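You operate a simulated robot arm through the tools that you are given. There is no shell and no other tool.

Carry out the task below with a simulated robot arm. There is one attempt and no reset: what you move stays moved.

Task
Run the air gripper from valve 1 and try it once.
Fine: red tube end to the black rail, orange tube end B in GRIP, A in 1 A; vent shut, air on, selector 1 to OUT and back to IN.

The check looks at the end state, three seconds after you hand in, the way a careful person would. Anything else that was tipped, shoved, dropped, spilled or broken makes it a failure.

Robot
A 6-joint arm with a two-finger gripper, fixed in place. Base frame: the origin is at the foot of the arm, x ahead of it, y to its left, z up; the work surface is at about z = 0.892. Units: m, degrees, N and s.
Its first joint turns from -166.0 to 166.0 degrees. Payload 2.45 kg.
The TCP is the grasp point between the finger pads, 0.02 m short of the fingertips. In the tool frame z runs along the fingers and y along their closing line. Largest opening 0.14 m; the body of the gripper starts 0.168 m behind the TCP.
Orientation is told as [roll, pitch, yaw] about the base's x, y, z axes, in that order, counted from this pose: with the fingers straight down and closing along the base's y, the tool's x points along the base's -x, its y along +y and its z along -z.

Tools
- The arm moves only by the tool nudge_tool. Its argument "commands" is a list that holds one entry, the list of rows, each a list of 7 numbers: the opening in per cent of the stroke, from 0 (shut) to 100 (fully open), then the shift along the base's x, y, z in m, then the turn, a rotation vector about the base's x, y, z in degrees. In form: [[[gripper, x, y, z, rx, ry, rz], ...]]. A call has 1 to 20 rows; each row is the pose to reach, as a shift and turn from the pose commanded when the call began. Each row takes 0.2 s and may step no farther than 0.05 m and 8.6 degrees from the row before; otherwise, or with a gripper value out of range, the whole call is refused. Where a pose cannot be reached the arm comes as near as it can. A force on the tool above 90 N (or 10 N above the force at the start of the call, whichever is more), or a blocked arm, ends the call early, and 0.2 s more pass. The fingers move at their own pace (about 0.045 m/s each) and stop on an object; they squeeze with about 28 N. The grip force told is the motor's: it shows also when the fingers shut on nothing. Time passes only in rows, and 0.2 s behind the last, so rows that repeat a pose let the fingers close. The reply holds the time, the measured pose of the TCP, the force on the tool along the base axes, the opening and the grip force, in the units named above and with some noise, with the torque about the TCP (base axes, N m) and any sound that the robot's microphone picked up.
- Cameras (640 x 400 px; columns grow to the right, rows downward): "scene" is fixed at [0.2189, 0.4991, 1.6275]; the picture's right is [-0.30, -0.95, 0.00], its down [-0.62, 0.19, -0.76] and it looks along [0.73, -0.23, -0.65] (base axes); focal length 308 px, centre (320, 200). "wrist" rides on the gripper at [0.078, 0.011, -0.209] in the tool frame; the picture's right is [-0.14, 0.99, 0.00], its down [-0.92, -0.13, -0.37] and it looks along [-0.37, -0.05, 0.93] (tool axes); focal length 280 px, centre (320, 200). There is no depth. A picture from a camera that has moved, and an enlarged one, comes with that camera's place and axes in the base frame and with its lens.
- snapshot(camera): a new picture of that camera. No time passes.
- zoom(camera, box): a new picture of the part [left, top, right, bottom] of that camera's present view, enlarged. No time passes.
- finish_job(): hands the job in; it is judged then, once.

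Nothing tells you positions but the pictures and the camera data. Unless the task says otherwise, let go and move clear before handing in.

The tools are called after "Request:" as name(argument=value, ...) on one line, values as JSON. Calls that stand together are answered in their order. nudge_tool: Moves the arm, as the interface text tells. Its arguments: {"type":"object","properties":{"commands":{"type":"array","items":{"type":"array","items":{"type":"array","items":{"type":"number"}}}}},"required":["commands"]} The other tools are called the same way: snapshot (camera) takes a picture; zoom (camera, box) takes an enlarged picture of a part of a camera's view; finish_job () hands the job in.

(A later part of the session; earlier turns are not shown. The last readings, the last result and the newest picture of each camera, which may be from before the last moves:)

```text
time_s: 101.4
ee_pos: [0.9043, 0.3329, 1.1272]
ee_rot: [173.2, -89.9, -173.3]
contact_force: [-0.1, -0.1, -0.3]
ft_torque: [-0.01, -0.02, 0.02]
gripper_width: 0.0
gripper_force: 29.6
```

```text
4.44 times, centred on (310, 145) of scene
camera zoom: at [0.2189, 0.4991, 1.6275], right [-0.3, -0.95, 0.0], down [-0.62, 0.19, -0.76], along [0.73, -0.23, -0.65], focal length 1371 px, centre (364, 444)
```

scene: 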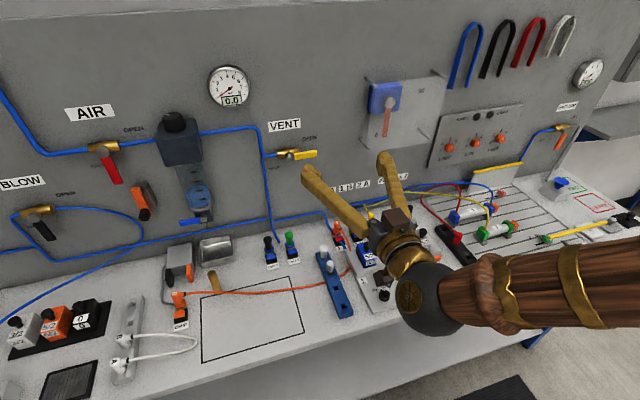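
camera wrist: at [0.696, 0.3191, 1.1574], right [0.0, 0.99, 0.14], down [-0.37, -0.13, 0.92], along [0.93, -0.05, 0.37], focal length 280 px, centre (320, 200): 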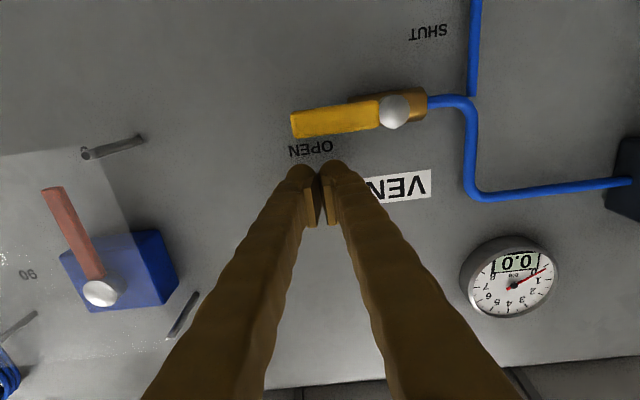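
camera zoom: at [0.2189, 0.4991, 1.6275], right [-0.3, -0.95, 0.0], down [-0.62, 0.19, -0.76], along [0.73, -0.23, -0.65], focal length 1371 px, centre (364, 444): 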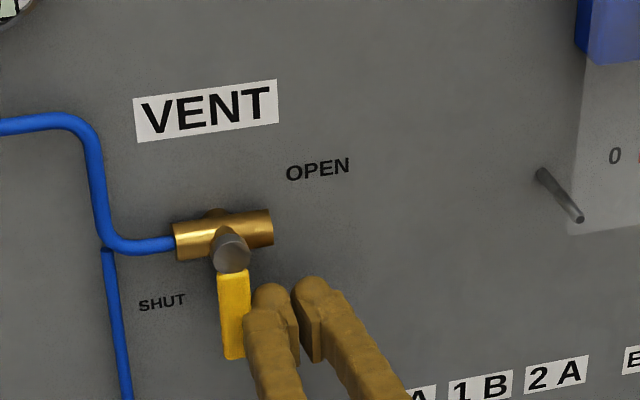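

The lever is almost straight down. I'll nudge it a few more millimetres to its stop, watching the force.

Request:
nudge_tool(commands=[[[0, 0, 0.002, -0.001, 0, 0, 0], [0, 0, 0.004, -0.001, 0, 0, 0]]])

Request:
nudge_tool(commands=[[[0, 0, 0.002, 0, 0, 0, 0], [0, 0, 0.003, 0, 0, 0, 0]]])

Request:
zoom(camera="wrist", box=[220, 60, 480, 240])

Request:
zoom(camera="scene", box=[250, 100, 370, 190])

```text
time_s: 102.0
ee_pos: [0.9035, 0.3338, 1.1263]
ee_rot: [150.2, -89.9, -150.3]
contact_force: [-7.0, -24.2, 4.8]
ft_torque: [0.48, -0.12, 0.2]
gripper_width: 0.0001
gripper_force: 29.4
```

```text
time_s: 102.6
ee_pos: [0.9048, 0.3357, 1.1265]
ee_rot: [117.6, -89.9, -117.9]
contact_force: [-13.5, -70.6, 3.3]
ft_torque: [1.12, -0.2, 0.35]
gripper_width: 0.0
gripper_force: 29.1
```

```text
2.22 times, centred on (350, 150) of wrist
camera zoom: at [0.6961, 0.3477, 1.0478], right [0.01, 0.99, 0.14], down [-0.37, -0.13, 0.92], along [0.93, -0.06, 0.37], focal length 623 px, centre (253, 311)
```

zoom: 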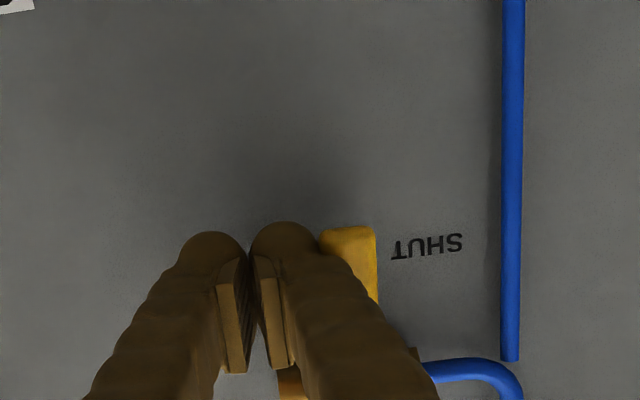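

```text
4.44 times, centred on (310, 145) of scene
camera zoom: at [0.2189, 0.4991, 1.6275], right [-0.3, -0.95, 0.0], down [-0.62, 0.19, -0.76], along [0.73, -0.23, -0.65], focal length 1371 px, centre (364, 444)
```

zoom: 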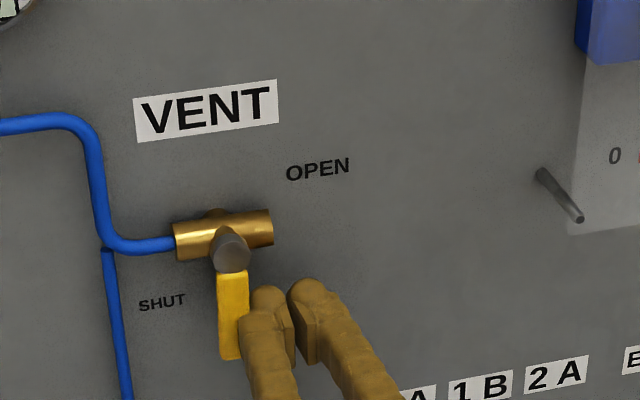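

The vent lever is against its stop, pointing down at SHUT. I'll back off, retreat from the panel, and swing left to look at the AIR valve.

Request:
nudge_tool(commands=[[[0, 0, -0.006, 0, 0, 0, 0], [0, 0, -0.01, 0, 0, 0, 0], [0, -0.045, -0.01, 0.01, 0, 0, 0], [0, -0.09, -0.01, 0.03, 0, 0, 0], [0, -0.13, -0.01, 0.06, 0, 0, 0], [0, -0.165, -0.01, 0.09, 0, 0, 0], [0, -0.185, -0.01, 0.11, 0, 0, 0], [0, -0.185, -0.01, 0.11, 0, 0, 0]]])

Request:
nudge_tool(commands=[[[20, 0, 0.04, 0, 0, 0, 2.5], [40, 0, 0.08, 0, 0, 0, 5], [60, 0, 0.12, 0, 0, 0, 7.5], [80, 0, 0.16, 0, 0, 0, 10], [100, 0, 0.2, 0, 0, 0, 12.5], [100, 0, 0.24, 0, 0, 0, 15], [100, 0, 0.28, 0, 0, 0, 17.5], [100, 0, 0.32, 0, 0, 0, 20], [100, 0, 0.36, 0, 0, 0, 22.5], [100, 0, 0.4, 0, 0, 0, 25], [100, 0, 0.44, 0, 0, 0, 25], [100, 0, 0.44, 0, 0, 0, 25]]])

Request:
snapshot(camera="wrist")

Request:
snapshot(camera="scene")

```text
time_s: 104.4
ee_pos: [0.7208, 0.3287, 1.2344]
ee_rot: [-52.3, -89.8, 52.2]
contact_force: [0.2, 0.2, -0.3]
ft_torque: [-0.01, 0.01, -0.01]
gripper_width: 0.0
gripper_force: 29.3
```

```text
time_s: 107.0
ee_pos: [0.7206, 0.768, 1.2362]
ee_rot: [-172.7, -89.9, -162.3]
contact_force: [0.3, 0.0, -0.7]
ft_torque: [-0.02, -0.02, -0.01]
gripper_width: 0.1396
gripper_force: 0.1
```

```text
taken
camera wrist: at [0.527, 0.6892, 1.1578], right [-0.42, 0.9, 0.14], down [-0.28, -0.27, 0.92], along [0.86, 0.35, 0.37], focal length 280 px, centre (320, 200)
```

wrist: 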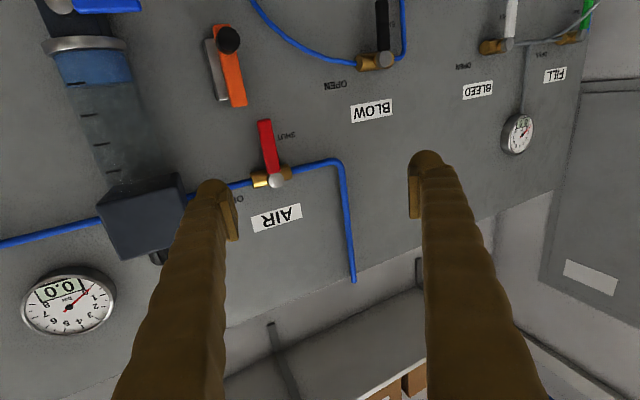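

```text
taken
```

scene: 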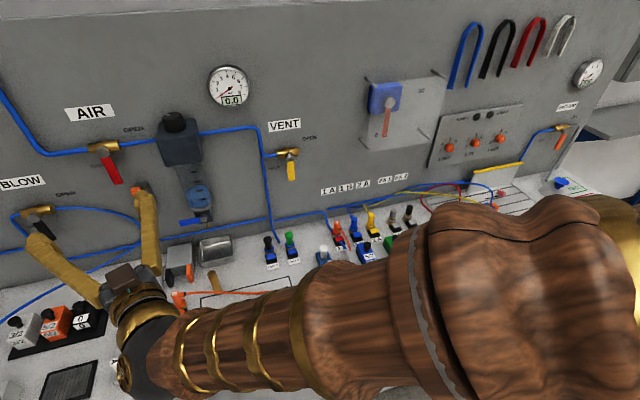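

The wrist view puts the AIR pivot near (0.91, 0.78, 1.274), with the red handle hanging down to z≈1.19. I'll shut the fingers and place them on the +y side of the handle.

Request:
nudge_tool(commands=[[[60, 0.02, 0.02, -0.01, 0, 0, 0], [30, 0.05, 0.04, -0.02, 0, 0, 0], [0, 0.07, 0.055, -0.022, 0, 0, 0], [0, 0.07, 0.06, -0.022, 0, 0, 0], [0, 0.07, 0.06, -0.022, 0, 0, 0], [0, 0.1, 0.065, -0.022, 0, 0, 0], [0, 0.13, 0.0655, -0.022, 0, 0, 0], [0, 0.16, 0.0655, -0.022, 0, 0, 0], [0, 0.1855, 0.0655, -0.022, 0, 0, 0], [0, 0.1855, 0.0655, -0.022, 0, 0, 0]]])

Request:
snapshot(camera="wrist")

Request:
zoom(camera="scene", box=[50, 100, 210, 220])

```text
time_s: 109.2
ee_pos: [0.9053, 0.8343, 1.2148]
ee_rot: [179.2, -89.8, -154.1]
contact_force: [-0.2, -0.6, -0.1]
ft_torque: [-0.02, -0.03, -0.02]
gripper_width: 0.0
gripper_force: 27.6
```

```text
taken
camera wrist: at [0.7114, 0.7554, 1.1359], right [-0.42, 0.9, 0.14], down [-0.28, -0.27, 0.92], along [0.86, 0.35, 0.37], focal length 280 px, centre (320, 200)
```

wrist: 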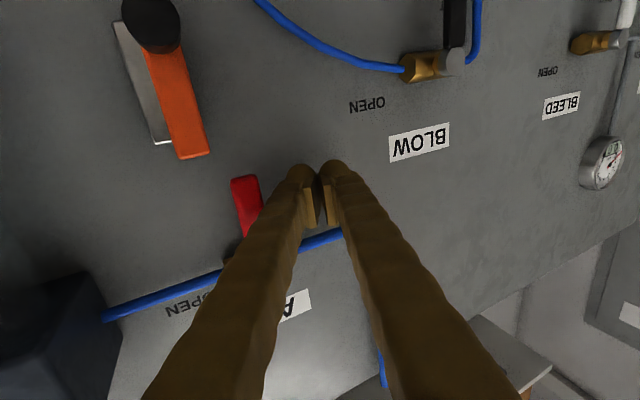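

```text
3.33 times, centred on (130, 160) of scene
camera zoom: at [0.2189, 0.4991, 1.6275], right [-0.3, -0.95, 0.0], down [-0.62, 0.19, -0.76], along [0.73, -0.23, -0.65], focal length 1028 px, centre (953, 333)
```

zoom: 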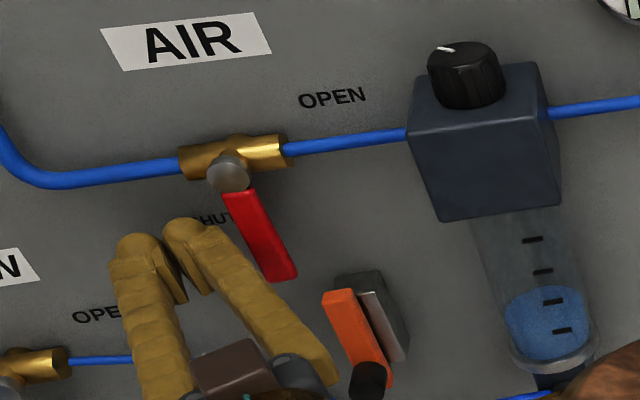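

The peg is beside the red handle. I'll sweep it toward −y along the arc in stages, turning the yaw back slightly to stay clear of the regulator.

Request:
nudge_tool(commands=[[[0, 0, -0.012, 0, 0, 0, -1], [0, 0, -0.023, 0, 0, 0, -2], [0, 0, -0.031, -0.003, 0, 0, -4], [0, 0, -0.0396, -0.006, 0, 0, -6], [0, 0, -0.048, -0.007, 0, 0, -7], [0, 0, -0.0572, -0.0075, 0, 0, -8]]])

Request:
snapshot(camera="wrist")

Request:
zoom(camera="scene", box=[50, 100, 210, 220])

```text
time_s: 110.6
ee_pos: [0.9061, 0.7775, 1.2082]
ee_rot: [-173.3, -89.9, -169.8]
contact_force: [0.1, 0.4, -0.5]
ft_torque: [0.02, -0.02, 0.0]
gripper_width: 0.0002
gripper_force: 27.9
```

```text
taken
camera wrist: at [0.7033, 0.7269, 1.1291], right [-0.29, 0.95, 0.14], down [-0.32, -0.23, 0.92], along [0.9, 0.22, 0.37], focal length 280 px, centre (320, 200)
```

wrist: 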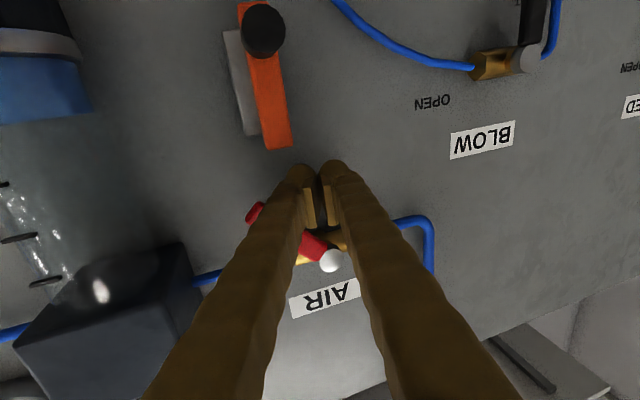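

```text
3.33 times, centred on (130, 160) of scene
camera zoom: at [0.2189, 0.4991, 1.6275], right [-0.3, -0.95, 0.0], down [-0.62, 0.19, -0.76], along [0.73, -0.23, -0.65], focal length 1028 px, centre (953, 333)
```

zoom: 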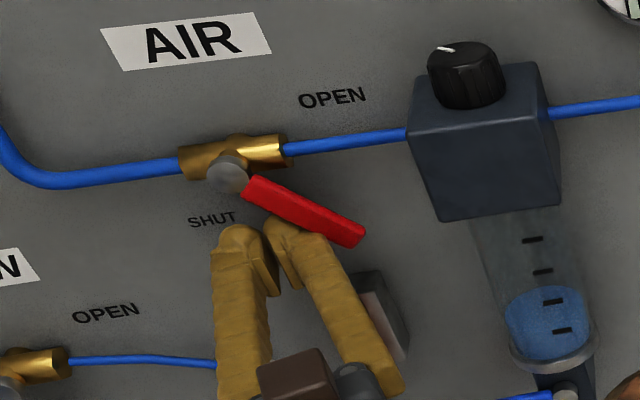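

It's turning well. I'll continue the arc, now lifting the handle from underneath.

Request:
nudge_tool(commands=[[[0, 0, -0.008, 0.003, 0, 0, -2], [0, 0, -0.0173, 0.009, 0, 0, -4], [0, 0, -0.0246, 0.0157, 0, 0, -6], [0, 0, -0.031, 0.02, 0, 0, -8], [0, 0, -0.0371, 0.0246, 0, 0, -10], [0, 0, -0.042, 0.029, 0, 0, -12]]])

Request:
snapshot(camera="wrist")

Request:
zoom(camera="scene", box=[50, 80, 250, 220])

```text
time_s: 112.0
ee_pos: [0.9054, 0.7367, 1.2371]
ee_rot: [166.6, -89.8, -161.7]
contact_force: [0.7, 0.4, 0.0]
ft_torque: [0.01, -0.01, 0.01]
gripper_width: 0.0
gripper_force: 28.2
```

```text
taken
camera wrist: at [0.6969, 0.7285, 1.1587], right [-0.09, 0.99, 0.14], down [-0.36, -0.16, 0.92], along [0.93, 0.03, 0.37], focal length 280 px, centre (320, 200)
```

wrist: 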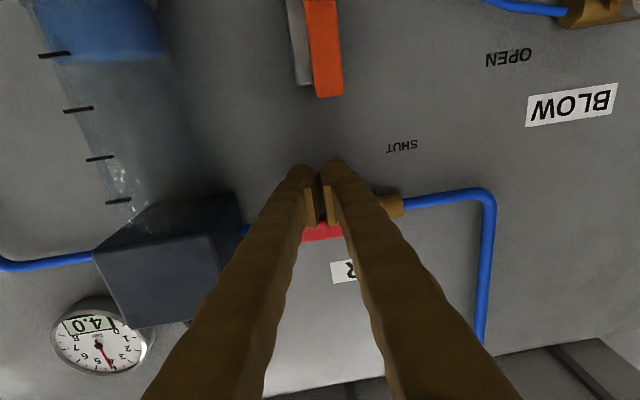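

```text
2.86 times, centred on (150, 150) of scene
camera zoom: at [0.2189, 0.4991, 1.6275], right [-0.3, -0.95, 0.0], down [-0.62, 0.19, -0.76], along [0.73, -0.23, -0.65], focal length 882 px, centre (806, 343)
```

zoom: 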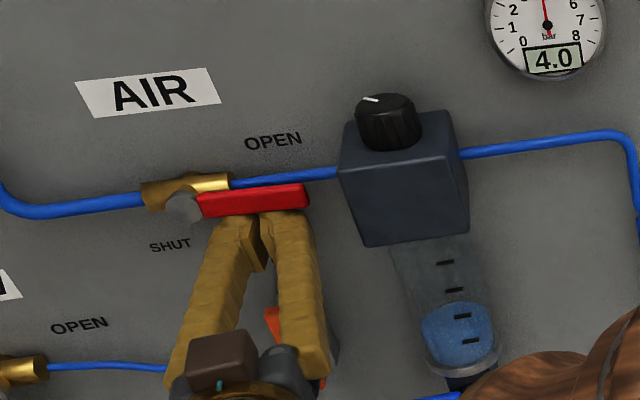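

The gauge reads 4.0 bar and the handle is level. I'll give a small upward nudge to make sure it's at its stop.

Request:
nudge_tool(commands=[[[0, 0, 0, 0.002, 0, 0, 0], [0, 0, 0, 0.003, 0, 0, 0]]])

Request:
nudge_tool(commands=[[[0, 0, 0, 0.002, 0, 0, 0], [0, 0, 0, 0.002, 0, 0, 0]]])

```text
time_s: 112.6
ee_pos: [0.904, 0.7365, 1.2386]
ee_rot: [-171.0, -90.0, 176.1]
contact_force: [0.3, 0.4, -3.1]
ft_torque: [-0.03, 0.07, 0.0]
gripper_width: 0.0062
gripper_force: 29.5
```

```text
time_s: 113.2
ee_pos: [0.9051, 0.7363, 1.2384]
ee_rot: [-49.6, -89.9, 54.6]
contact_force: [-6.0, -5.4, -18.2]
ft_torque: [0.02, 0.02, -0.03]
gripper_width: 0.0062
gripper_force: 29.4
```

Air is on at its stop. I'll back away from the panel, turn the tool downward again, and go to selector 1.

Request:
nudge_tool(commands=[[[0, 0, 0, -0.01, 0, 0, 0], [0, -0.045, 0, -0.012, 0, 0, 0], [0, -0.09, 0, -0.005, 0, 0, 0], [0, -0.13, -0.01, 0, 0, 0, 0], [0, -0.17, -0.03, 0.01, 0, 0, 0], [0, -0.2, -0.06, 0.02, 0, 0, -1], [0, -0.21, -0.1, 0.02, 0, 0, -2], [0, -0.22, -0.145, 0.02, 0, 0, -3], [0, -0.225, -0.19, 0.02, 0, 0, -4], [0, -0.23, -0.235, 0.02, 0, 0, -5], [0, -0.235, -0.28, 0.02, 0, 0, -5], [0, -0.24, -0.325, 0.02, 0, 0, -5], [0, -0.24, -0.325, 0.02, 0, 0, -5]]])

Request:
nudge_tool(commands=[[[0, 0, -0.02, 0, 0, 8, 0], [0, 0, -0.04, 0, 0, 16, 0], [0, -0.005, -0.06, 0, 0, 24, 0], [0, -0.01, -0.08, 0, 0, 32, 0], [0, -0.015, -0.1, 0, 0, 40, 0], [0, -0.02, -0.12, -0.01, 0, 48, 0], [0, -0.025, -0.14, -0.02, 0, 56, 0], [0, -0.03, -0.16, -0.04, 0, 64, 0], [20, -0.035, -0.18, -0.06, 0, 72, 0], [40, -0.04, -0.19, -0.08, 0, 80, 0], [60, -0.04, -0.2, -0.1, 0, 88, 0], [80, -0.04, -0.21, -0.12, 0, 90, 0], [100, -0.04, -0.21, -0.13, 0, 90, 0], [100, -0.04, -0.21, -0.13, 0, 90, 0]]])

Request:
snapshot(camera="wrist")

Request:
snapshot(camera="scene")

```text
time_s: 116.0
ee_pos: [0.6658, 0.4152, 1.2579]
ee_rot: [-168.6, -89.9, 168.7]
contact_force: [0.1, -0.3, -0.7]
ft_torque: [-0.02, -0.01, -0.04]
gripper_width: 0.0
gripper_force: 29.1
```

```text
time_s: 119.0
ee_pos: [0.6249, 0.2015, 1.1313]
ee_rot: [0.0, 0.0, -0.1]
contact_force: [0.2, 0.2, -0.3]
ft_torque: [0.04, 0.0, -0.01]
gripper_width: 0.1181
gripper_force: 0.1
```

```text
taken
camera wrist: at [0.5471, 0.212, 1.3399], right [0.14, 0.99, 0.0], down [0.92, -0.13, 0.37], along [0.37, -0.05, -0.93], focal length 280 px, centre (320, 200)
```

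wrist: 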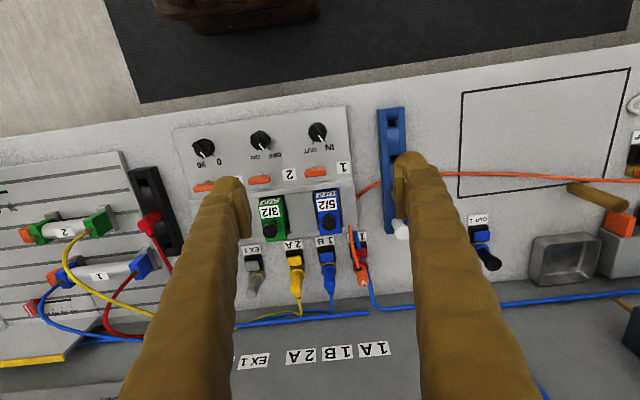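

```text
taken
```

scene: 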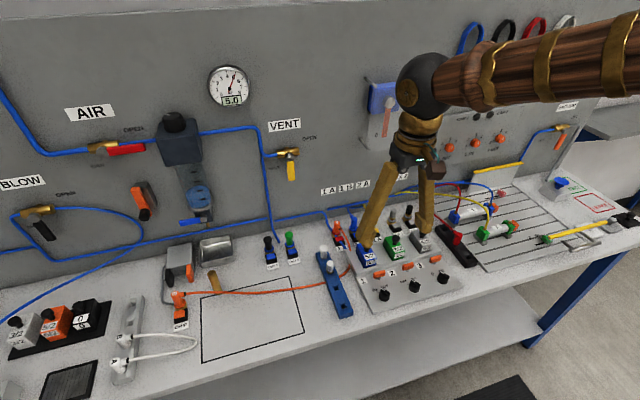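

The gauge holds at 5.0 bar with AIR open and VENT shut. I'll zoom in on selector 1 and on the air gripper's present state.

Request:
zoom(camera="wrist", box=[270, 90, 370, 190])

Request:
zoom(camera="scene", box=[340, 250, 440, 325])

Request:
zoom(camera="scene", box=[140, 230, 260, 330])

Request:
zoom(camera="scene", box=[400, 150, 540, 270])

```text
4.00 times, centred on (320, 140) of wrist
camera zoom: at [0.5471, 0.212, 1.3399], right [0.14, 0.99, 0.0], down [0.92, -0.13, 0.37], along [0.37, -0.05, -0.93], focal length 1122 px, centre (320, 440)
```

zoom: 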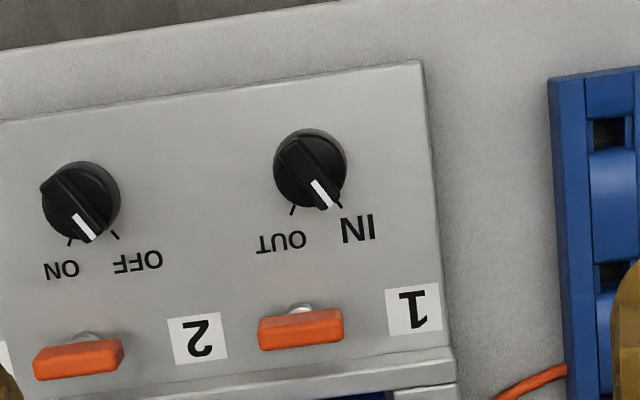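

```text
5.33 times, centred on (390, 288) of scene
camera zoom: at [0.2189, 0.4991, 1.6275], right [-0.3, -0.95, 0.0], down [-0.62, 0.19, -0.76], along [0.73, -0.23, -0.65], focal length 1646 px, centre (-53, -267)
```

zoom: 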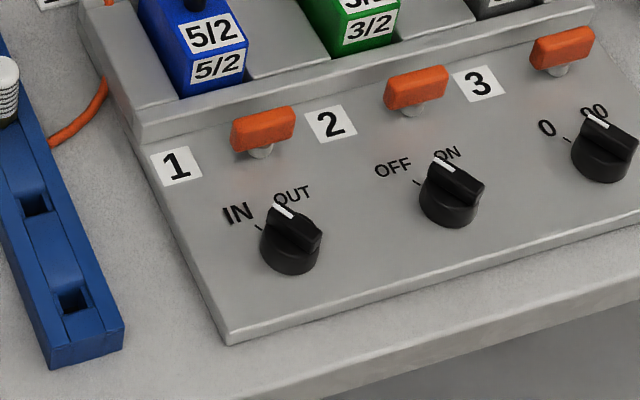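

```text
4.00 times, centred on (200, 280) of scene
camera zoom: at [0.2189, 0.4991, 1.6275], right [-0.3, -0.95, 0.0], down [-0.62, 0.19, -0.76], along [0.73, -0.23, -0.65], focal length 1234 px, centre (800, -120)
```

zoom: 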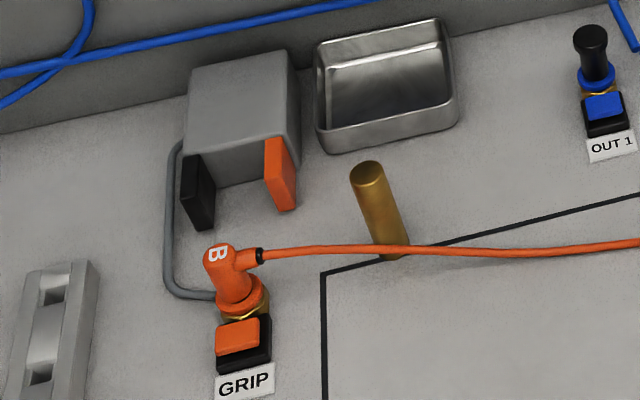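

```text
3.33 times, centred on (470, 210) of scene
camera zoom: at [0.2189, 0.4991, 1.6275], right [-0.3, -0.95, 0.0], down [-0.62, 0.19, -0.76], along [0.73, -0.23, -0.65], focal length 1028 px, centre (-180, 167)
```

zoom: 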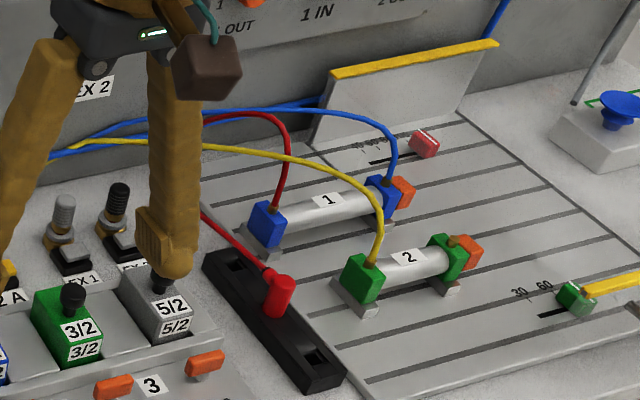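

Selector 1 is a pointer knob at about (0.607, 0.199), pointing at IN, roughly 30° toward +y from +x. OUT is about 30° to the other side. I'll turn the fingers to straddle its ridge, come lower and look again.

Request:
nudge_tool(commands=[[[80, 0, 0, -0.02, 0, 0, 7.5], [60, -0.01, 0, -0.04, 0, 0, 15], [45, -0.018, -0.001, -0.07, 0, 0, 22.5], [45, -0.018, -0.001, -0.1, 0, 0, 30], [45, -0.018, -0.001, -0.11, 0, 0, 30], [45, -0.018, -0.001, -0.11, 0, 0, 30]]])

Request:
snapshot(camera="wrist")

Request:
zoom(camera="wrist", box=[240, 80, 400, 200])

Request:
zoom(camera="scene", box=[340, 230, 440, 325])

```text
time_s: 120.4
ee_pos: [0.6055, 0.201, 1.019]
ee_rot: [0.0, -0.1, 30.0]
contact_force: [-0.8, -0.2, 0.3]
ft_torque: [0.0, 0.0, -0.02]
gripper_width: 0.0629
gripper_force: 0.1
```

```text
taken
camera wrist: at [0.5336, 0.1703, 1.2294], right [-0.38, 0.93, 0.0], down [0.86, 0.35, 0.37], along [0.34, 0.14, -0.93], focal length 280 px, centre (320, 200)
```

wrist: 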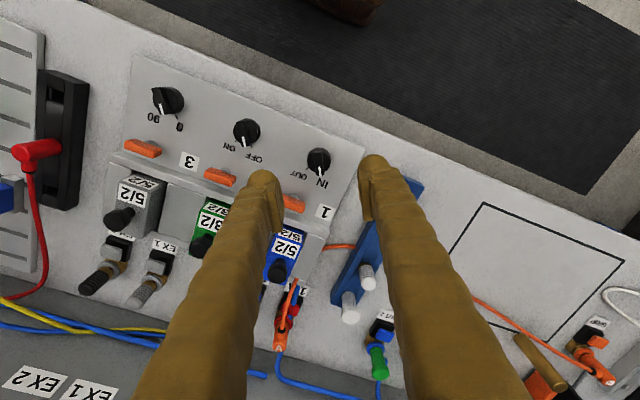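

```text
3.33 times, centred on (320, 140) of wrist
camera zoom: at [0.5336, 0.1703, 1.2294], right [-0.38, 0.93, 0.0], down [0.86, 0.35, 0.37], along [0.34, 0.14, -0.93], focal length 935 px, centre (320, 400)
```

zoom: 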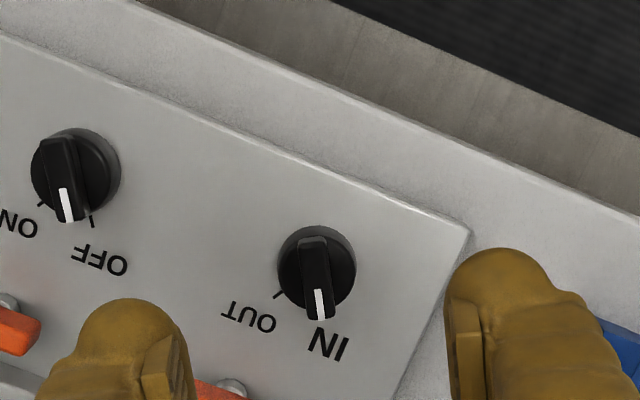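

```text
4.21 times, centred on (390, 278) of scene
camera zoom: at [0.2189, 0.4991, 1.6275], right [-0.3, -0.95, 0.0], down [-0.62, 0.19, -0.76], along [0.73, -0.23, -0.65], focal length 1299 px, centre (25, -126)
```

zoom: 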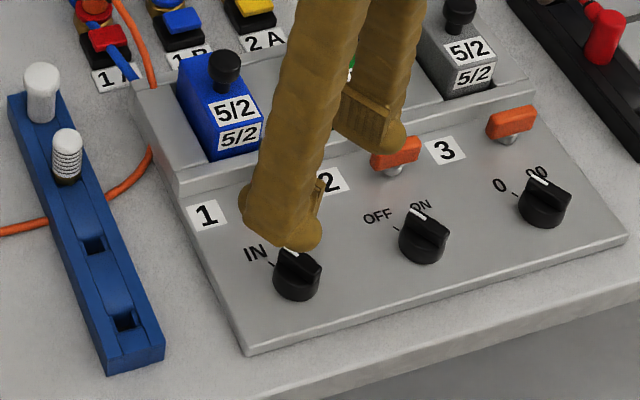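

The ridge centre solves to about (0.608, 0.198), pointing about 27°. The next knob is about 9 cm away, so there is room. I'll lower around the knob in steps.

Request:
nudge_tool(commands=[[[38, 0.001, -0.001, -0.03, 0, 0, -3], [38, 0.001, -0.001, -0.055, 0, 0, -3], [38, 0.001, -0.001, -0.07, 0, 0, -3], [38, 0.001, -0.001, -0.07, 0, 0, -3]]])

Request:
zoom(camera="wrist", box=[240, 100, 400, 220])

Request:
zoom(camera="scene", box=[350, 250, 420, 305])

```text
time_s: 121.4
ee_pos: [0.6085, 0.1979, 0.9508]
ee_rot: [0.0, 0.0, 27.0]
contact_force: [0.4, -0.3, -0.2]
ft_torque: [-0.01, 0.02, 0.01]
gripper_width: 0.0532
gripper_force: 0.1
```

```text
3.33 times, centred on (320, 160) of wrist
camera zoom: at [0.5331, 0.1721, 1.1591], right [-0.33, 0.95, 0.0], down [0.88, 0.3, 0.37], along [0.35, 0.12, -0.93], focal length 935 px, centre (320, 333)
```

zoom: 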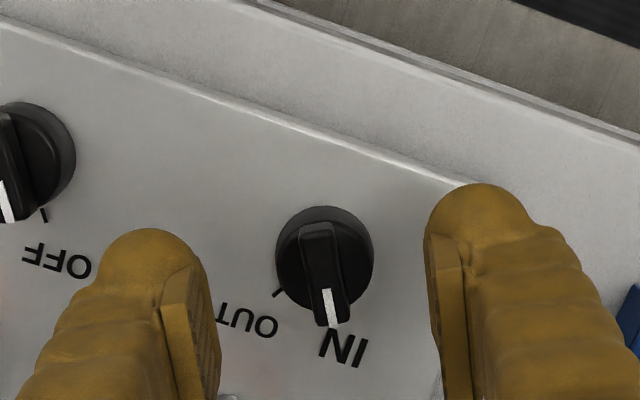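

```text
7.27 times, centred on (385, 278) of scene
camera zoom: at [0.2189, 0.4991, 1.6275], right [-0.3, -0.95, 0.0], down [-0.62, 0.19, -0.76], along [0.73, -0.23, -0.65], focal length 2244 px, centre (-153, -364)
```

zoom: 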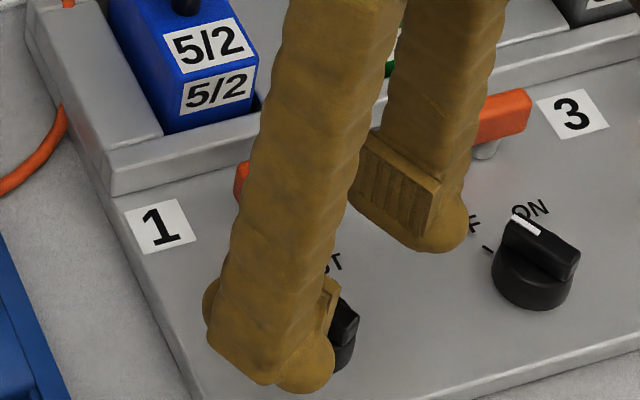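

The ridge is centred, with its top at about z=0.912. I'll lower until the tips are just above the console, checking for contact.

Request:
nudge_tool(commands=[[[38, 0, 0, -0.01, 0, 0, 0], [38, 0, 0, -0.02, 0, 0, 0], [38, 0, 0, -0.025, 0, 0, 0]]])

Request:
zoom(camera="scene", box=[350, 250, 420, 305])

Request:
zoom(camera="wrist", box=[240, 100, 400, 220])

```text
time_s: 122.2
ee_pos: [0.6076, 0.1986, 0.9259]
ee_rot: [0.0, -0.1, 27.0]
contact_force: [0.4, 0.4, -0.2]
ft_torque: [0.04, 0.0, -0.01]
gripper_width: 0.0532
gripper_force: 0.0
```

```text
7.27 times, centred on (385, 278) of scene
camera zoom: at [0.2189, 0.4991, 1.6275], right [-0.3, -0.95, 0.0], down [-0.62, 0.19, -0.76], along [0.73, -0.23, -0.65], focal length 2244 px, centre (-153, -364)
```

zoom: 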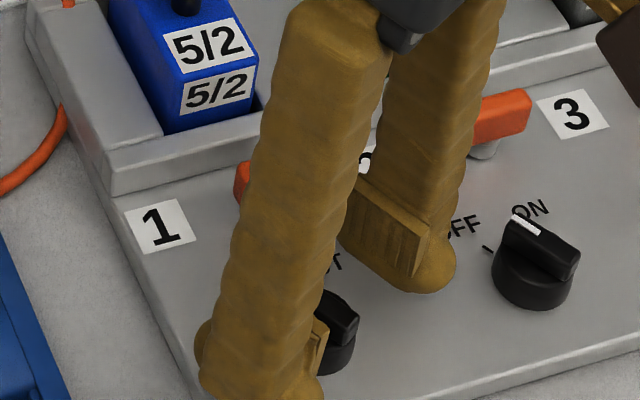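

```text
3.33 times, centred on (320, 160) of wrist
camera zoom: at [0.5331, 0.1725, 1.1341], right [-0.33, 0.95, 0.0], down [0.88, 0.3, 0.37], along [0.35, 0.12, -0.93], focal length 935 px, centre (320, 333)
```

zoom: 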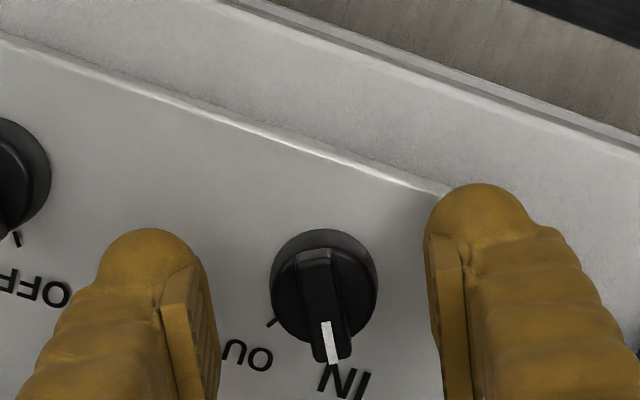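

Request:
nudge_tool(commands=[[[38, 0, 0, -0.002, 0, 0, 0], [25, 0, 0, -0.002, 0, 0, 0], [12, 0, 0, -0.002, 0, 0, 0], [0, 0, 0, -0.002, 0, 0, 0], [0, 0, 0, -0.002, 0, 0, 0], [0, 0, 0, -0.002, 0, 0, 0]]])

Request:
zoom(camera="wrist", box=[240, 100, 400, 220])

```text
time_s: 123.4
ee_pos: [0.6098, 0.2006, 0.9281]
ee_rot: [0.0, -0.4, 27.0]
contact_force: [-11.0, 4.5, 36.0]
ft_torque: [-0.05, 0.37, -0.02]
gripper_width: 0.0093
gripper_force: 32.2
stopped in row 6: the force on the tool passed its limit at 98 N (the readings are from after the stop); the commanded pose is now the measured one
```

```text
3.33 times, centred on (320, 160) of wrist
camera zoom: at [0.5332, 0.1733, 1.1363], right [-0.33, 0.95, 0.0], down [0.88, 0.3, 0.38], along [0.35, 0.12, -0.93], focal length 935 px, centre (320, 333)
```

zoom: 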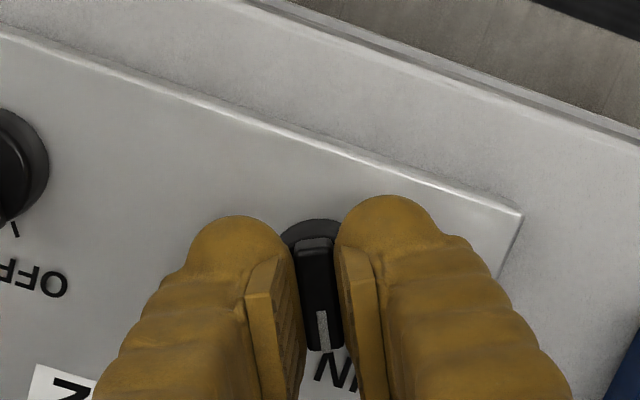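

The fingers closed on the 9 mm ridge, but the tips are pressing on the knob's disc. I'll raise 3 mm to relieve that while keeping hold of the ridge.

Request:
nudge_tool(commands=[[[0, 0, 0, 0.001, 0, 0, 0], [0, -0.001, -0.001, 0.002, 0, 0, 0], [0, -0.001, -0.001, 0.002, 0, 0, 0]]])

Request:
zoom(camera="wrist", box=[240, 100, 400, 220])

Request:
zoom(camera="scene", box=[350, 250, 420, 305])

```text
time_s: 124.2
ee_pos: [0.6072, 0.1994, 0.9289]
ee_rot: [0.0, -0.4, 27.0]
contact_force: [20.8, 28.2, -14.9]
ft_torque: [0.27, -0.24, 0.02]
gripper_width: 0.0091
gripper_force: 37.0
```

```text
3.33 times, centred on (320, 160) of wrist
camera zoom: at [0.5325, 0.1729, 1.1369], right [-0.33, 0.95, 0.0], down [0.88, 0.3, 0.37], along [0.35, 0.12, -0.93], focal length 935 px, centre (320, 333)
```

zoom: 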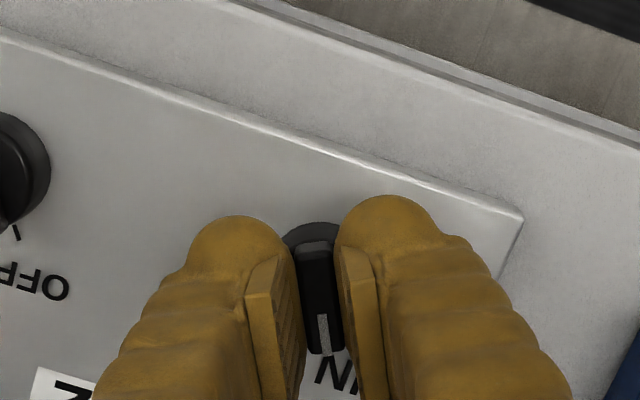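

```text
7.27 times, centred on (385, 278) of scene
camera zoom: at [0.2189, 0.4991, 1.6275], right [-0.3, -0.95, 0.0], down [-0.62, 0.19, -0.76], along [0.73, -0.23, -0.65], focal length 2244 px, centre (-153, -364)
```

zoom: 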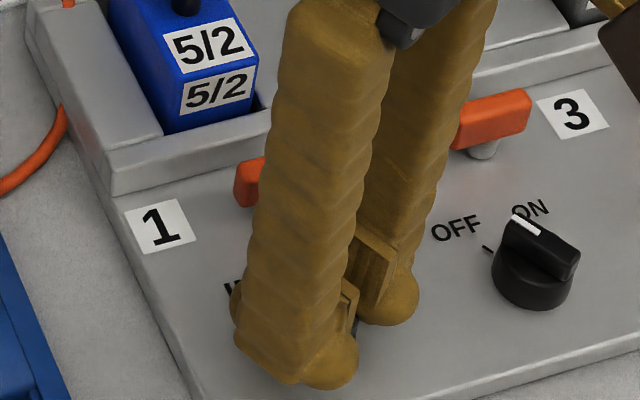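

The forces say the knob axis is about 1 mm toward +x and +y. I'll centre on it first.

Request:
nudge_tool(commands=[[[0, 0.0006, 0.0011, -0.0006, 0, 0, 0], [0, 0.0006, 0.0011, -0.0006, 0, 0, 0]]])

```text
time_s: 124.8
ee_pos: [0.6075, 0.1997, 0.9279]
ee_rot: [0.0, -0.3, 27.0]
contact_force: [-0.5, 5.9, 16.7]
ft_torque: [-0.03, 0.12, 0.0]
gripper_width: 0.0093
gripper_force: 36.8
```

It's centred now. I'll turn clockwise toward OUT in stages.

Request:
nudge_tool(commands=[[[0, 0, 0, 0.0003, 0, 0, -6], [0, 0, 0, 0.0003, 0, 0, -12], [0, 0, 0, 0.0003, 0, 0, -18], [0, 0, 0, 0.0003, 0, 0, -24]]])

Request:
zoom(camera="wrist", box=[240, 100, 400, 220])

```text
time_s: 125.8
ee_pos: [0.6083, 0.1995, 0.928]
ee_rot: [0.0, -0.4, 2.9]
contact_force: [-11.4, 21.9, 9.1]
ft_torque: [0.21, 0.13, 0.01]
gripper_width: 0.0095
gripper_force: 36.8
```

```text
3.33 times, centred on (320, 160) of wrist
camera zoom: at [0.5283, 0.2063, 1.1369], right [0.09, 1.0, 0.0], down [0.92, -0.08, 0.37], along [0.37, -0.03, -0.93], focal length 935 px, centre (320, 333)
```

zoom: 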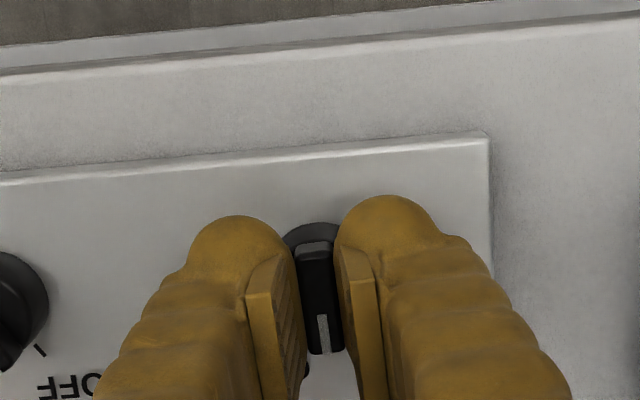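

The knob is turning with the fingers. I'll relieve the small side force and continue.

Request:
nudge_tool(commands=[[[0, -0.0003, 0.0007, 0.0003, 0, 0, -5], [0, -0.0003, 0.0007, 0.0003, 0, 0, -10], [0, -0.0003, 0.0007, 0.0003, 0, 0, -15], [0, -0.0003, 0.0007, 0.0003, 0, 0, -20], [0, -0.0003, 0.0007, 0.0003, 0, 0, -24]]])

Request:
zoom(camera="wrist", box=[240, 100, 400, 220])

Request:
zoom(camera="scene", box=[140, 230, 260, 330])

```text
time_s: 127.0
ee_pos: [0.6065, 0.2014, 0.9284]
ee_rot: [0.0, -0.5, -21.1]
contact_force: [5.9, -3.4, -15.0]
ft_torque: [-0.03, -0.08, -0.02]
gripper_width: 0.0093
gripper_force: 36.8
```

```text
3.33 times, centred on (320, 160) of wrist
camera zoom: at [0.538, 0.2385, 1.1369], right [0.48, 0.87, 0.0], down [0.81, -0.45, 0.37], along [0.33, -0.18, -0.93], focal length 935 px, centre (320, 333)
```

zoom: 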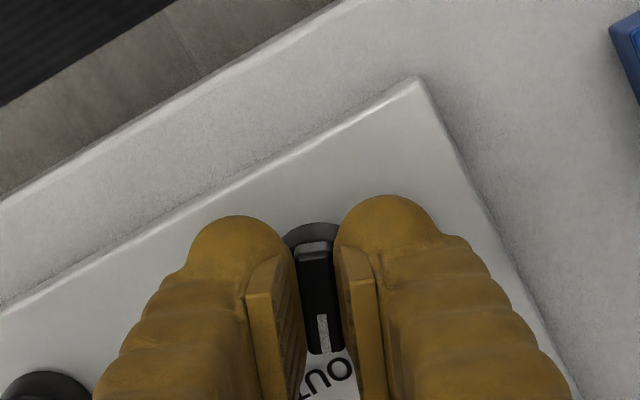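

```text
4.00 times, centred on (200, 280) of scene
camera zoom: at [0.2189, 0.4991, 1.6275], right [-0.3, -0.95, 0.0], down [-0.62, 0.19, -0.76], along [0.73, -0.23, -0.65], focal length 1234 px, centre (800, -120)
```

zoom: 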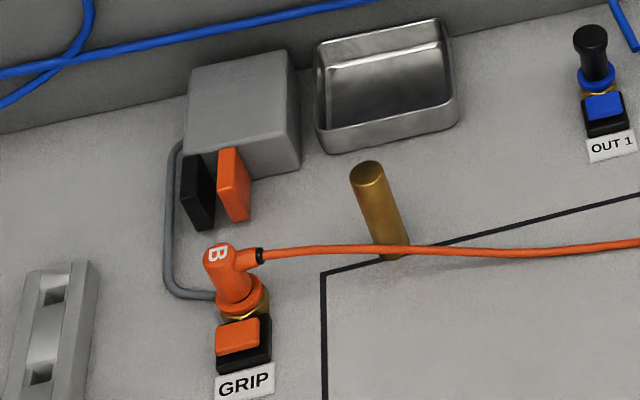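

The air gripper's orange jaw has closed, so the valve switched. I'll turn the last few degrees to bring the pointer fully to OUT.

Request:
nudge_tool(commands=[[[0, 0, 0, -0.0003, 0, 0, -3], [0, 0, 0, -0.0003, 0, 0, -6]]])

Request:
zoom(camera="wrist", box=[240, 100, 400, 220])

```text
time_s: 127.6
ee_pos: [0.6073, 0.2005, 0.9272]
ee_rot: [0.0, -0.4, -27.2]
contact_force: [2.5, -5.0, -9.5]
ft_torque: [-0.08, -0.14, -0.02]
gripper_width: 0.0089
gripper_force: 36.4
```

```text
3.33 times, centred on (320, 160) of wrist
camera zoom: at [0.5425, 0.2456, 1.137], right [0.57, 0.82, 0.0], down [0.76, -0.53, 0.37], along [0.31, -0.21, -0.93], focal length 935 px, centre (320, 333)
```

zoom: 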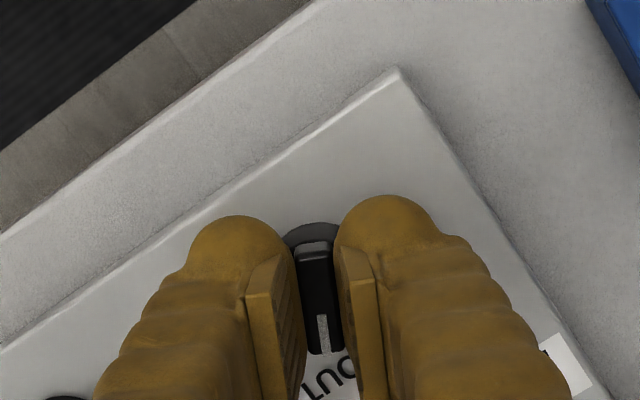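

Request:
nudge_tool(commands=[[[0, 0, 0, 0, 0, 0, -3], [0, 0, 0, 0, 0, 0, -4], [0, 0, 0, 0, 0, 0, -4], [0, 0, 0, 0, 0, 0, -4]]])

Request:
zoom(camera="scene", box=[140, 230, 260, 330])

Request:
snapshot(camera="scene")

```text
time_s: 128.6
ee_pos: [0.608, 0.1994, 0.9279]
ee_rot: [0.0, -0.3, -31.0]
contact_force: [4.7, -10.2, 1.8]
ft_torque: [-0.16, -0.06, 0.4]
gripper_width: 0.0089
gripper_force: 36.8
```

```text
4.00 times, centred on (200, 280) of scene
camera zoom: at [0.2189, 0.4991, 1.6275], right [-0.3, -0.95, 0.0], down [-0.62, 0.19, -0.76], along [0.73, -0.23, -0.65], focal length 1234 px, centre (800, -120)
```

zoom: 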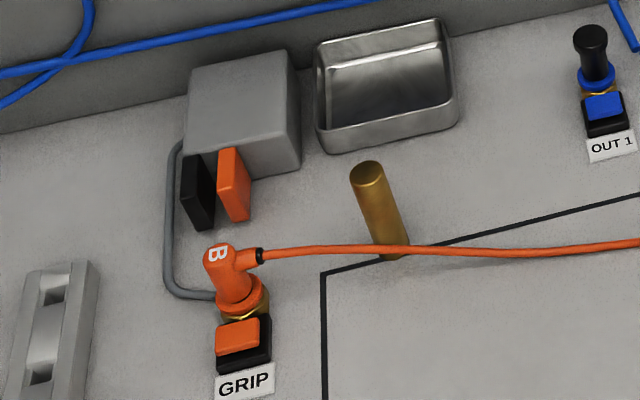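

```text
taken
```

scene: 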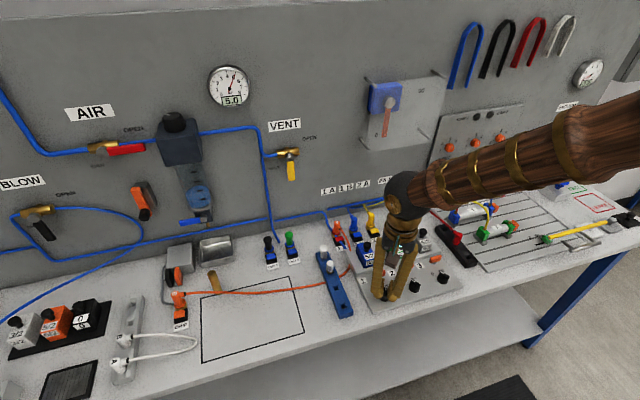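

The selector is at its OUT stop and the jaw is closed. Now I'll turn it back toward IN.

Request:
nudge_tool(commands=[[[0, 0, 0, 0, 0, 0, 6], [0, 0, 0, 0, 0, 0, 12], [0, 0, 0, 0, 0, 0, 18], [0, 0, 0, 0, 0, 0, 24], [0, 0, 0, 0, 0, 0, 30], [0, 0, 0, 0, 0, 0, 30]]])

Request:
nudge_tool(commands=[[[0, 0, 0, 0, 0, 0, 6], [0, 0, 0, 0, 0, 0, 12], [0, 0, 0, 0, 0, 0, 18], [0, 0, 0, 0, 0, 0, 24], [0, 0, 0, 0, 0, 0, 28], [0, 0, 0, 0, 0, 0, 28]]])

Request:
zoom(camera="scene", box=[140, 230, 260, 330])

Request:
zoom(camera="wrist", box=[240, 100, 400, 220])

```text
time_s: 130.0
ee_pos: [0.6084, 0.1993, 0.9276]
ee_rot: [0.0, -0.4, -0.9]
contact_force: [-12.8, -9.9, 16.3]
ft_torque: [-0.1, 0.18, -0.01]
gripper_width: 0.0093
gripper_force: 36.8
```

```text
time_s: 131.4
ee_pos: [0.6077, 0.2007, 0.927]
ee_rot: [-0.1, -0.3, 27.0]
contact_force: [-12.1, -30.9, 18.4]
ft_torque: [-0.34, 0.12, 0.02]
gripper_width: 0.0092
gripper_force: 36.4
```

```text
4.00 times, centred on (200, 280) of scene
camera zoom: at [0.2189, 0.4991, 1.6275], right [-0.3, -0.95, 0.0], down [-0.62, 0.19, -0.76], along [0.73, -0.23, -0.65], focal length 1234 px, centre (800, -120)
```

zoom: 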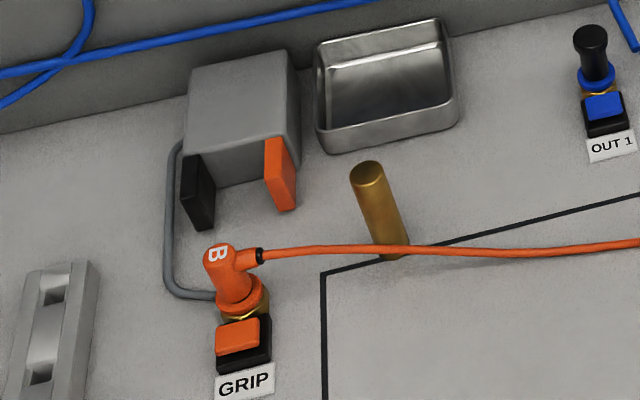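

```text
3.33 times, centred on (320, 160) of wrist
camera zoom: at [0.5326, 0.1732, 1.1368], right [-0.33, 0.94, 0.0], down [0.88, 0.3, 0.37], along [0.35, 0.12, -0.93], focal length 935 px, centre (320, 333)
```

zoom: 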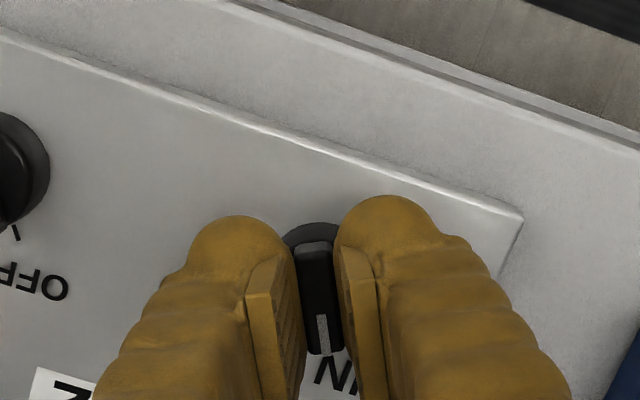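

The jaw has opened again. I'll turn the last few degrees to the IN stop while easing the side force.

Request:
nudge_tool(commands=[[[0, -0.0003, -0.0008, 0.0003, 0, 0, 2], [0, -0.0003, -0.0008, 0.0003, 0, 0, 4], [0, -0.0003, -0.0008, 0.0003, 0, 0, 4], [0, -0.0003, -0.0008, 0.0003, 0, 0, 4]]])

```text
time_s: 132.4
ee_pos: [0.6087, 0.1992, 0.928]
ee_rot: [0.0, -0.4, 31.0]
contact_force: [-15.9, 3.2, -7.9]
ft_torque: [0.04, 0.14, -0.37]
gripper_width: 0.0094
gripper_force: 36.4
```

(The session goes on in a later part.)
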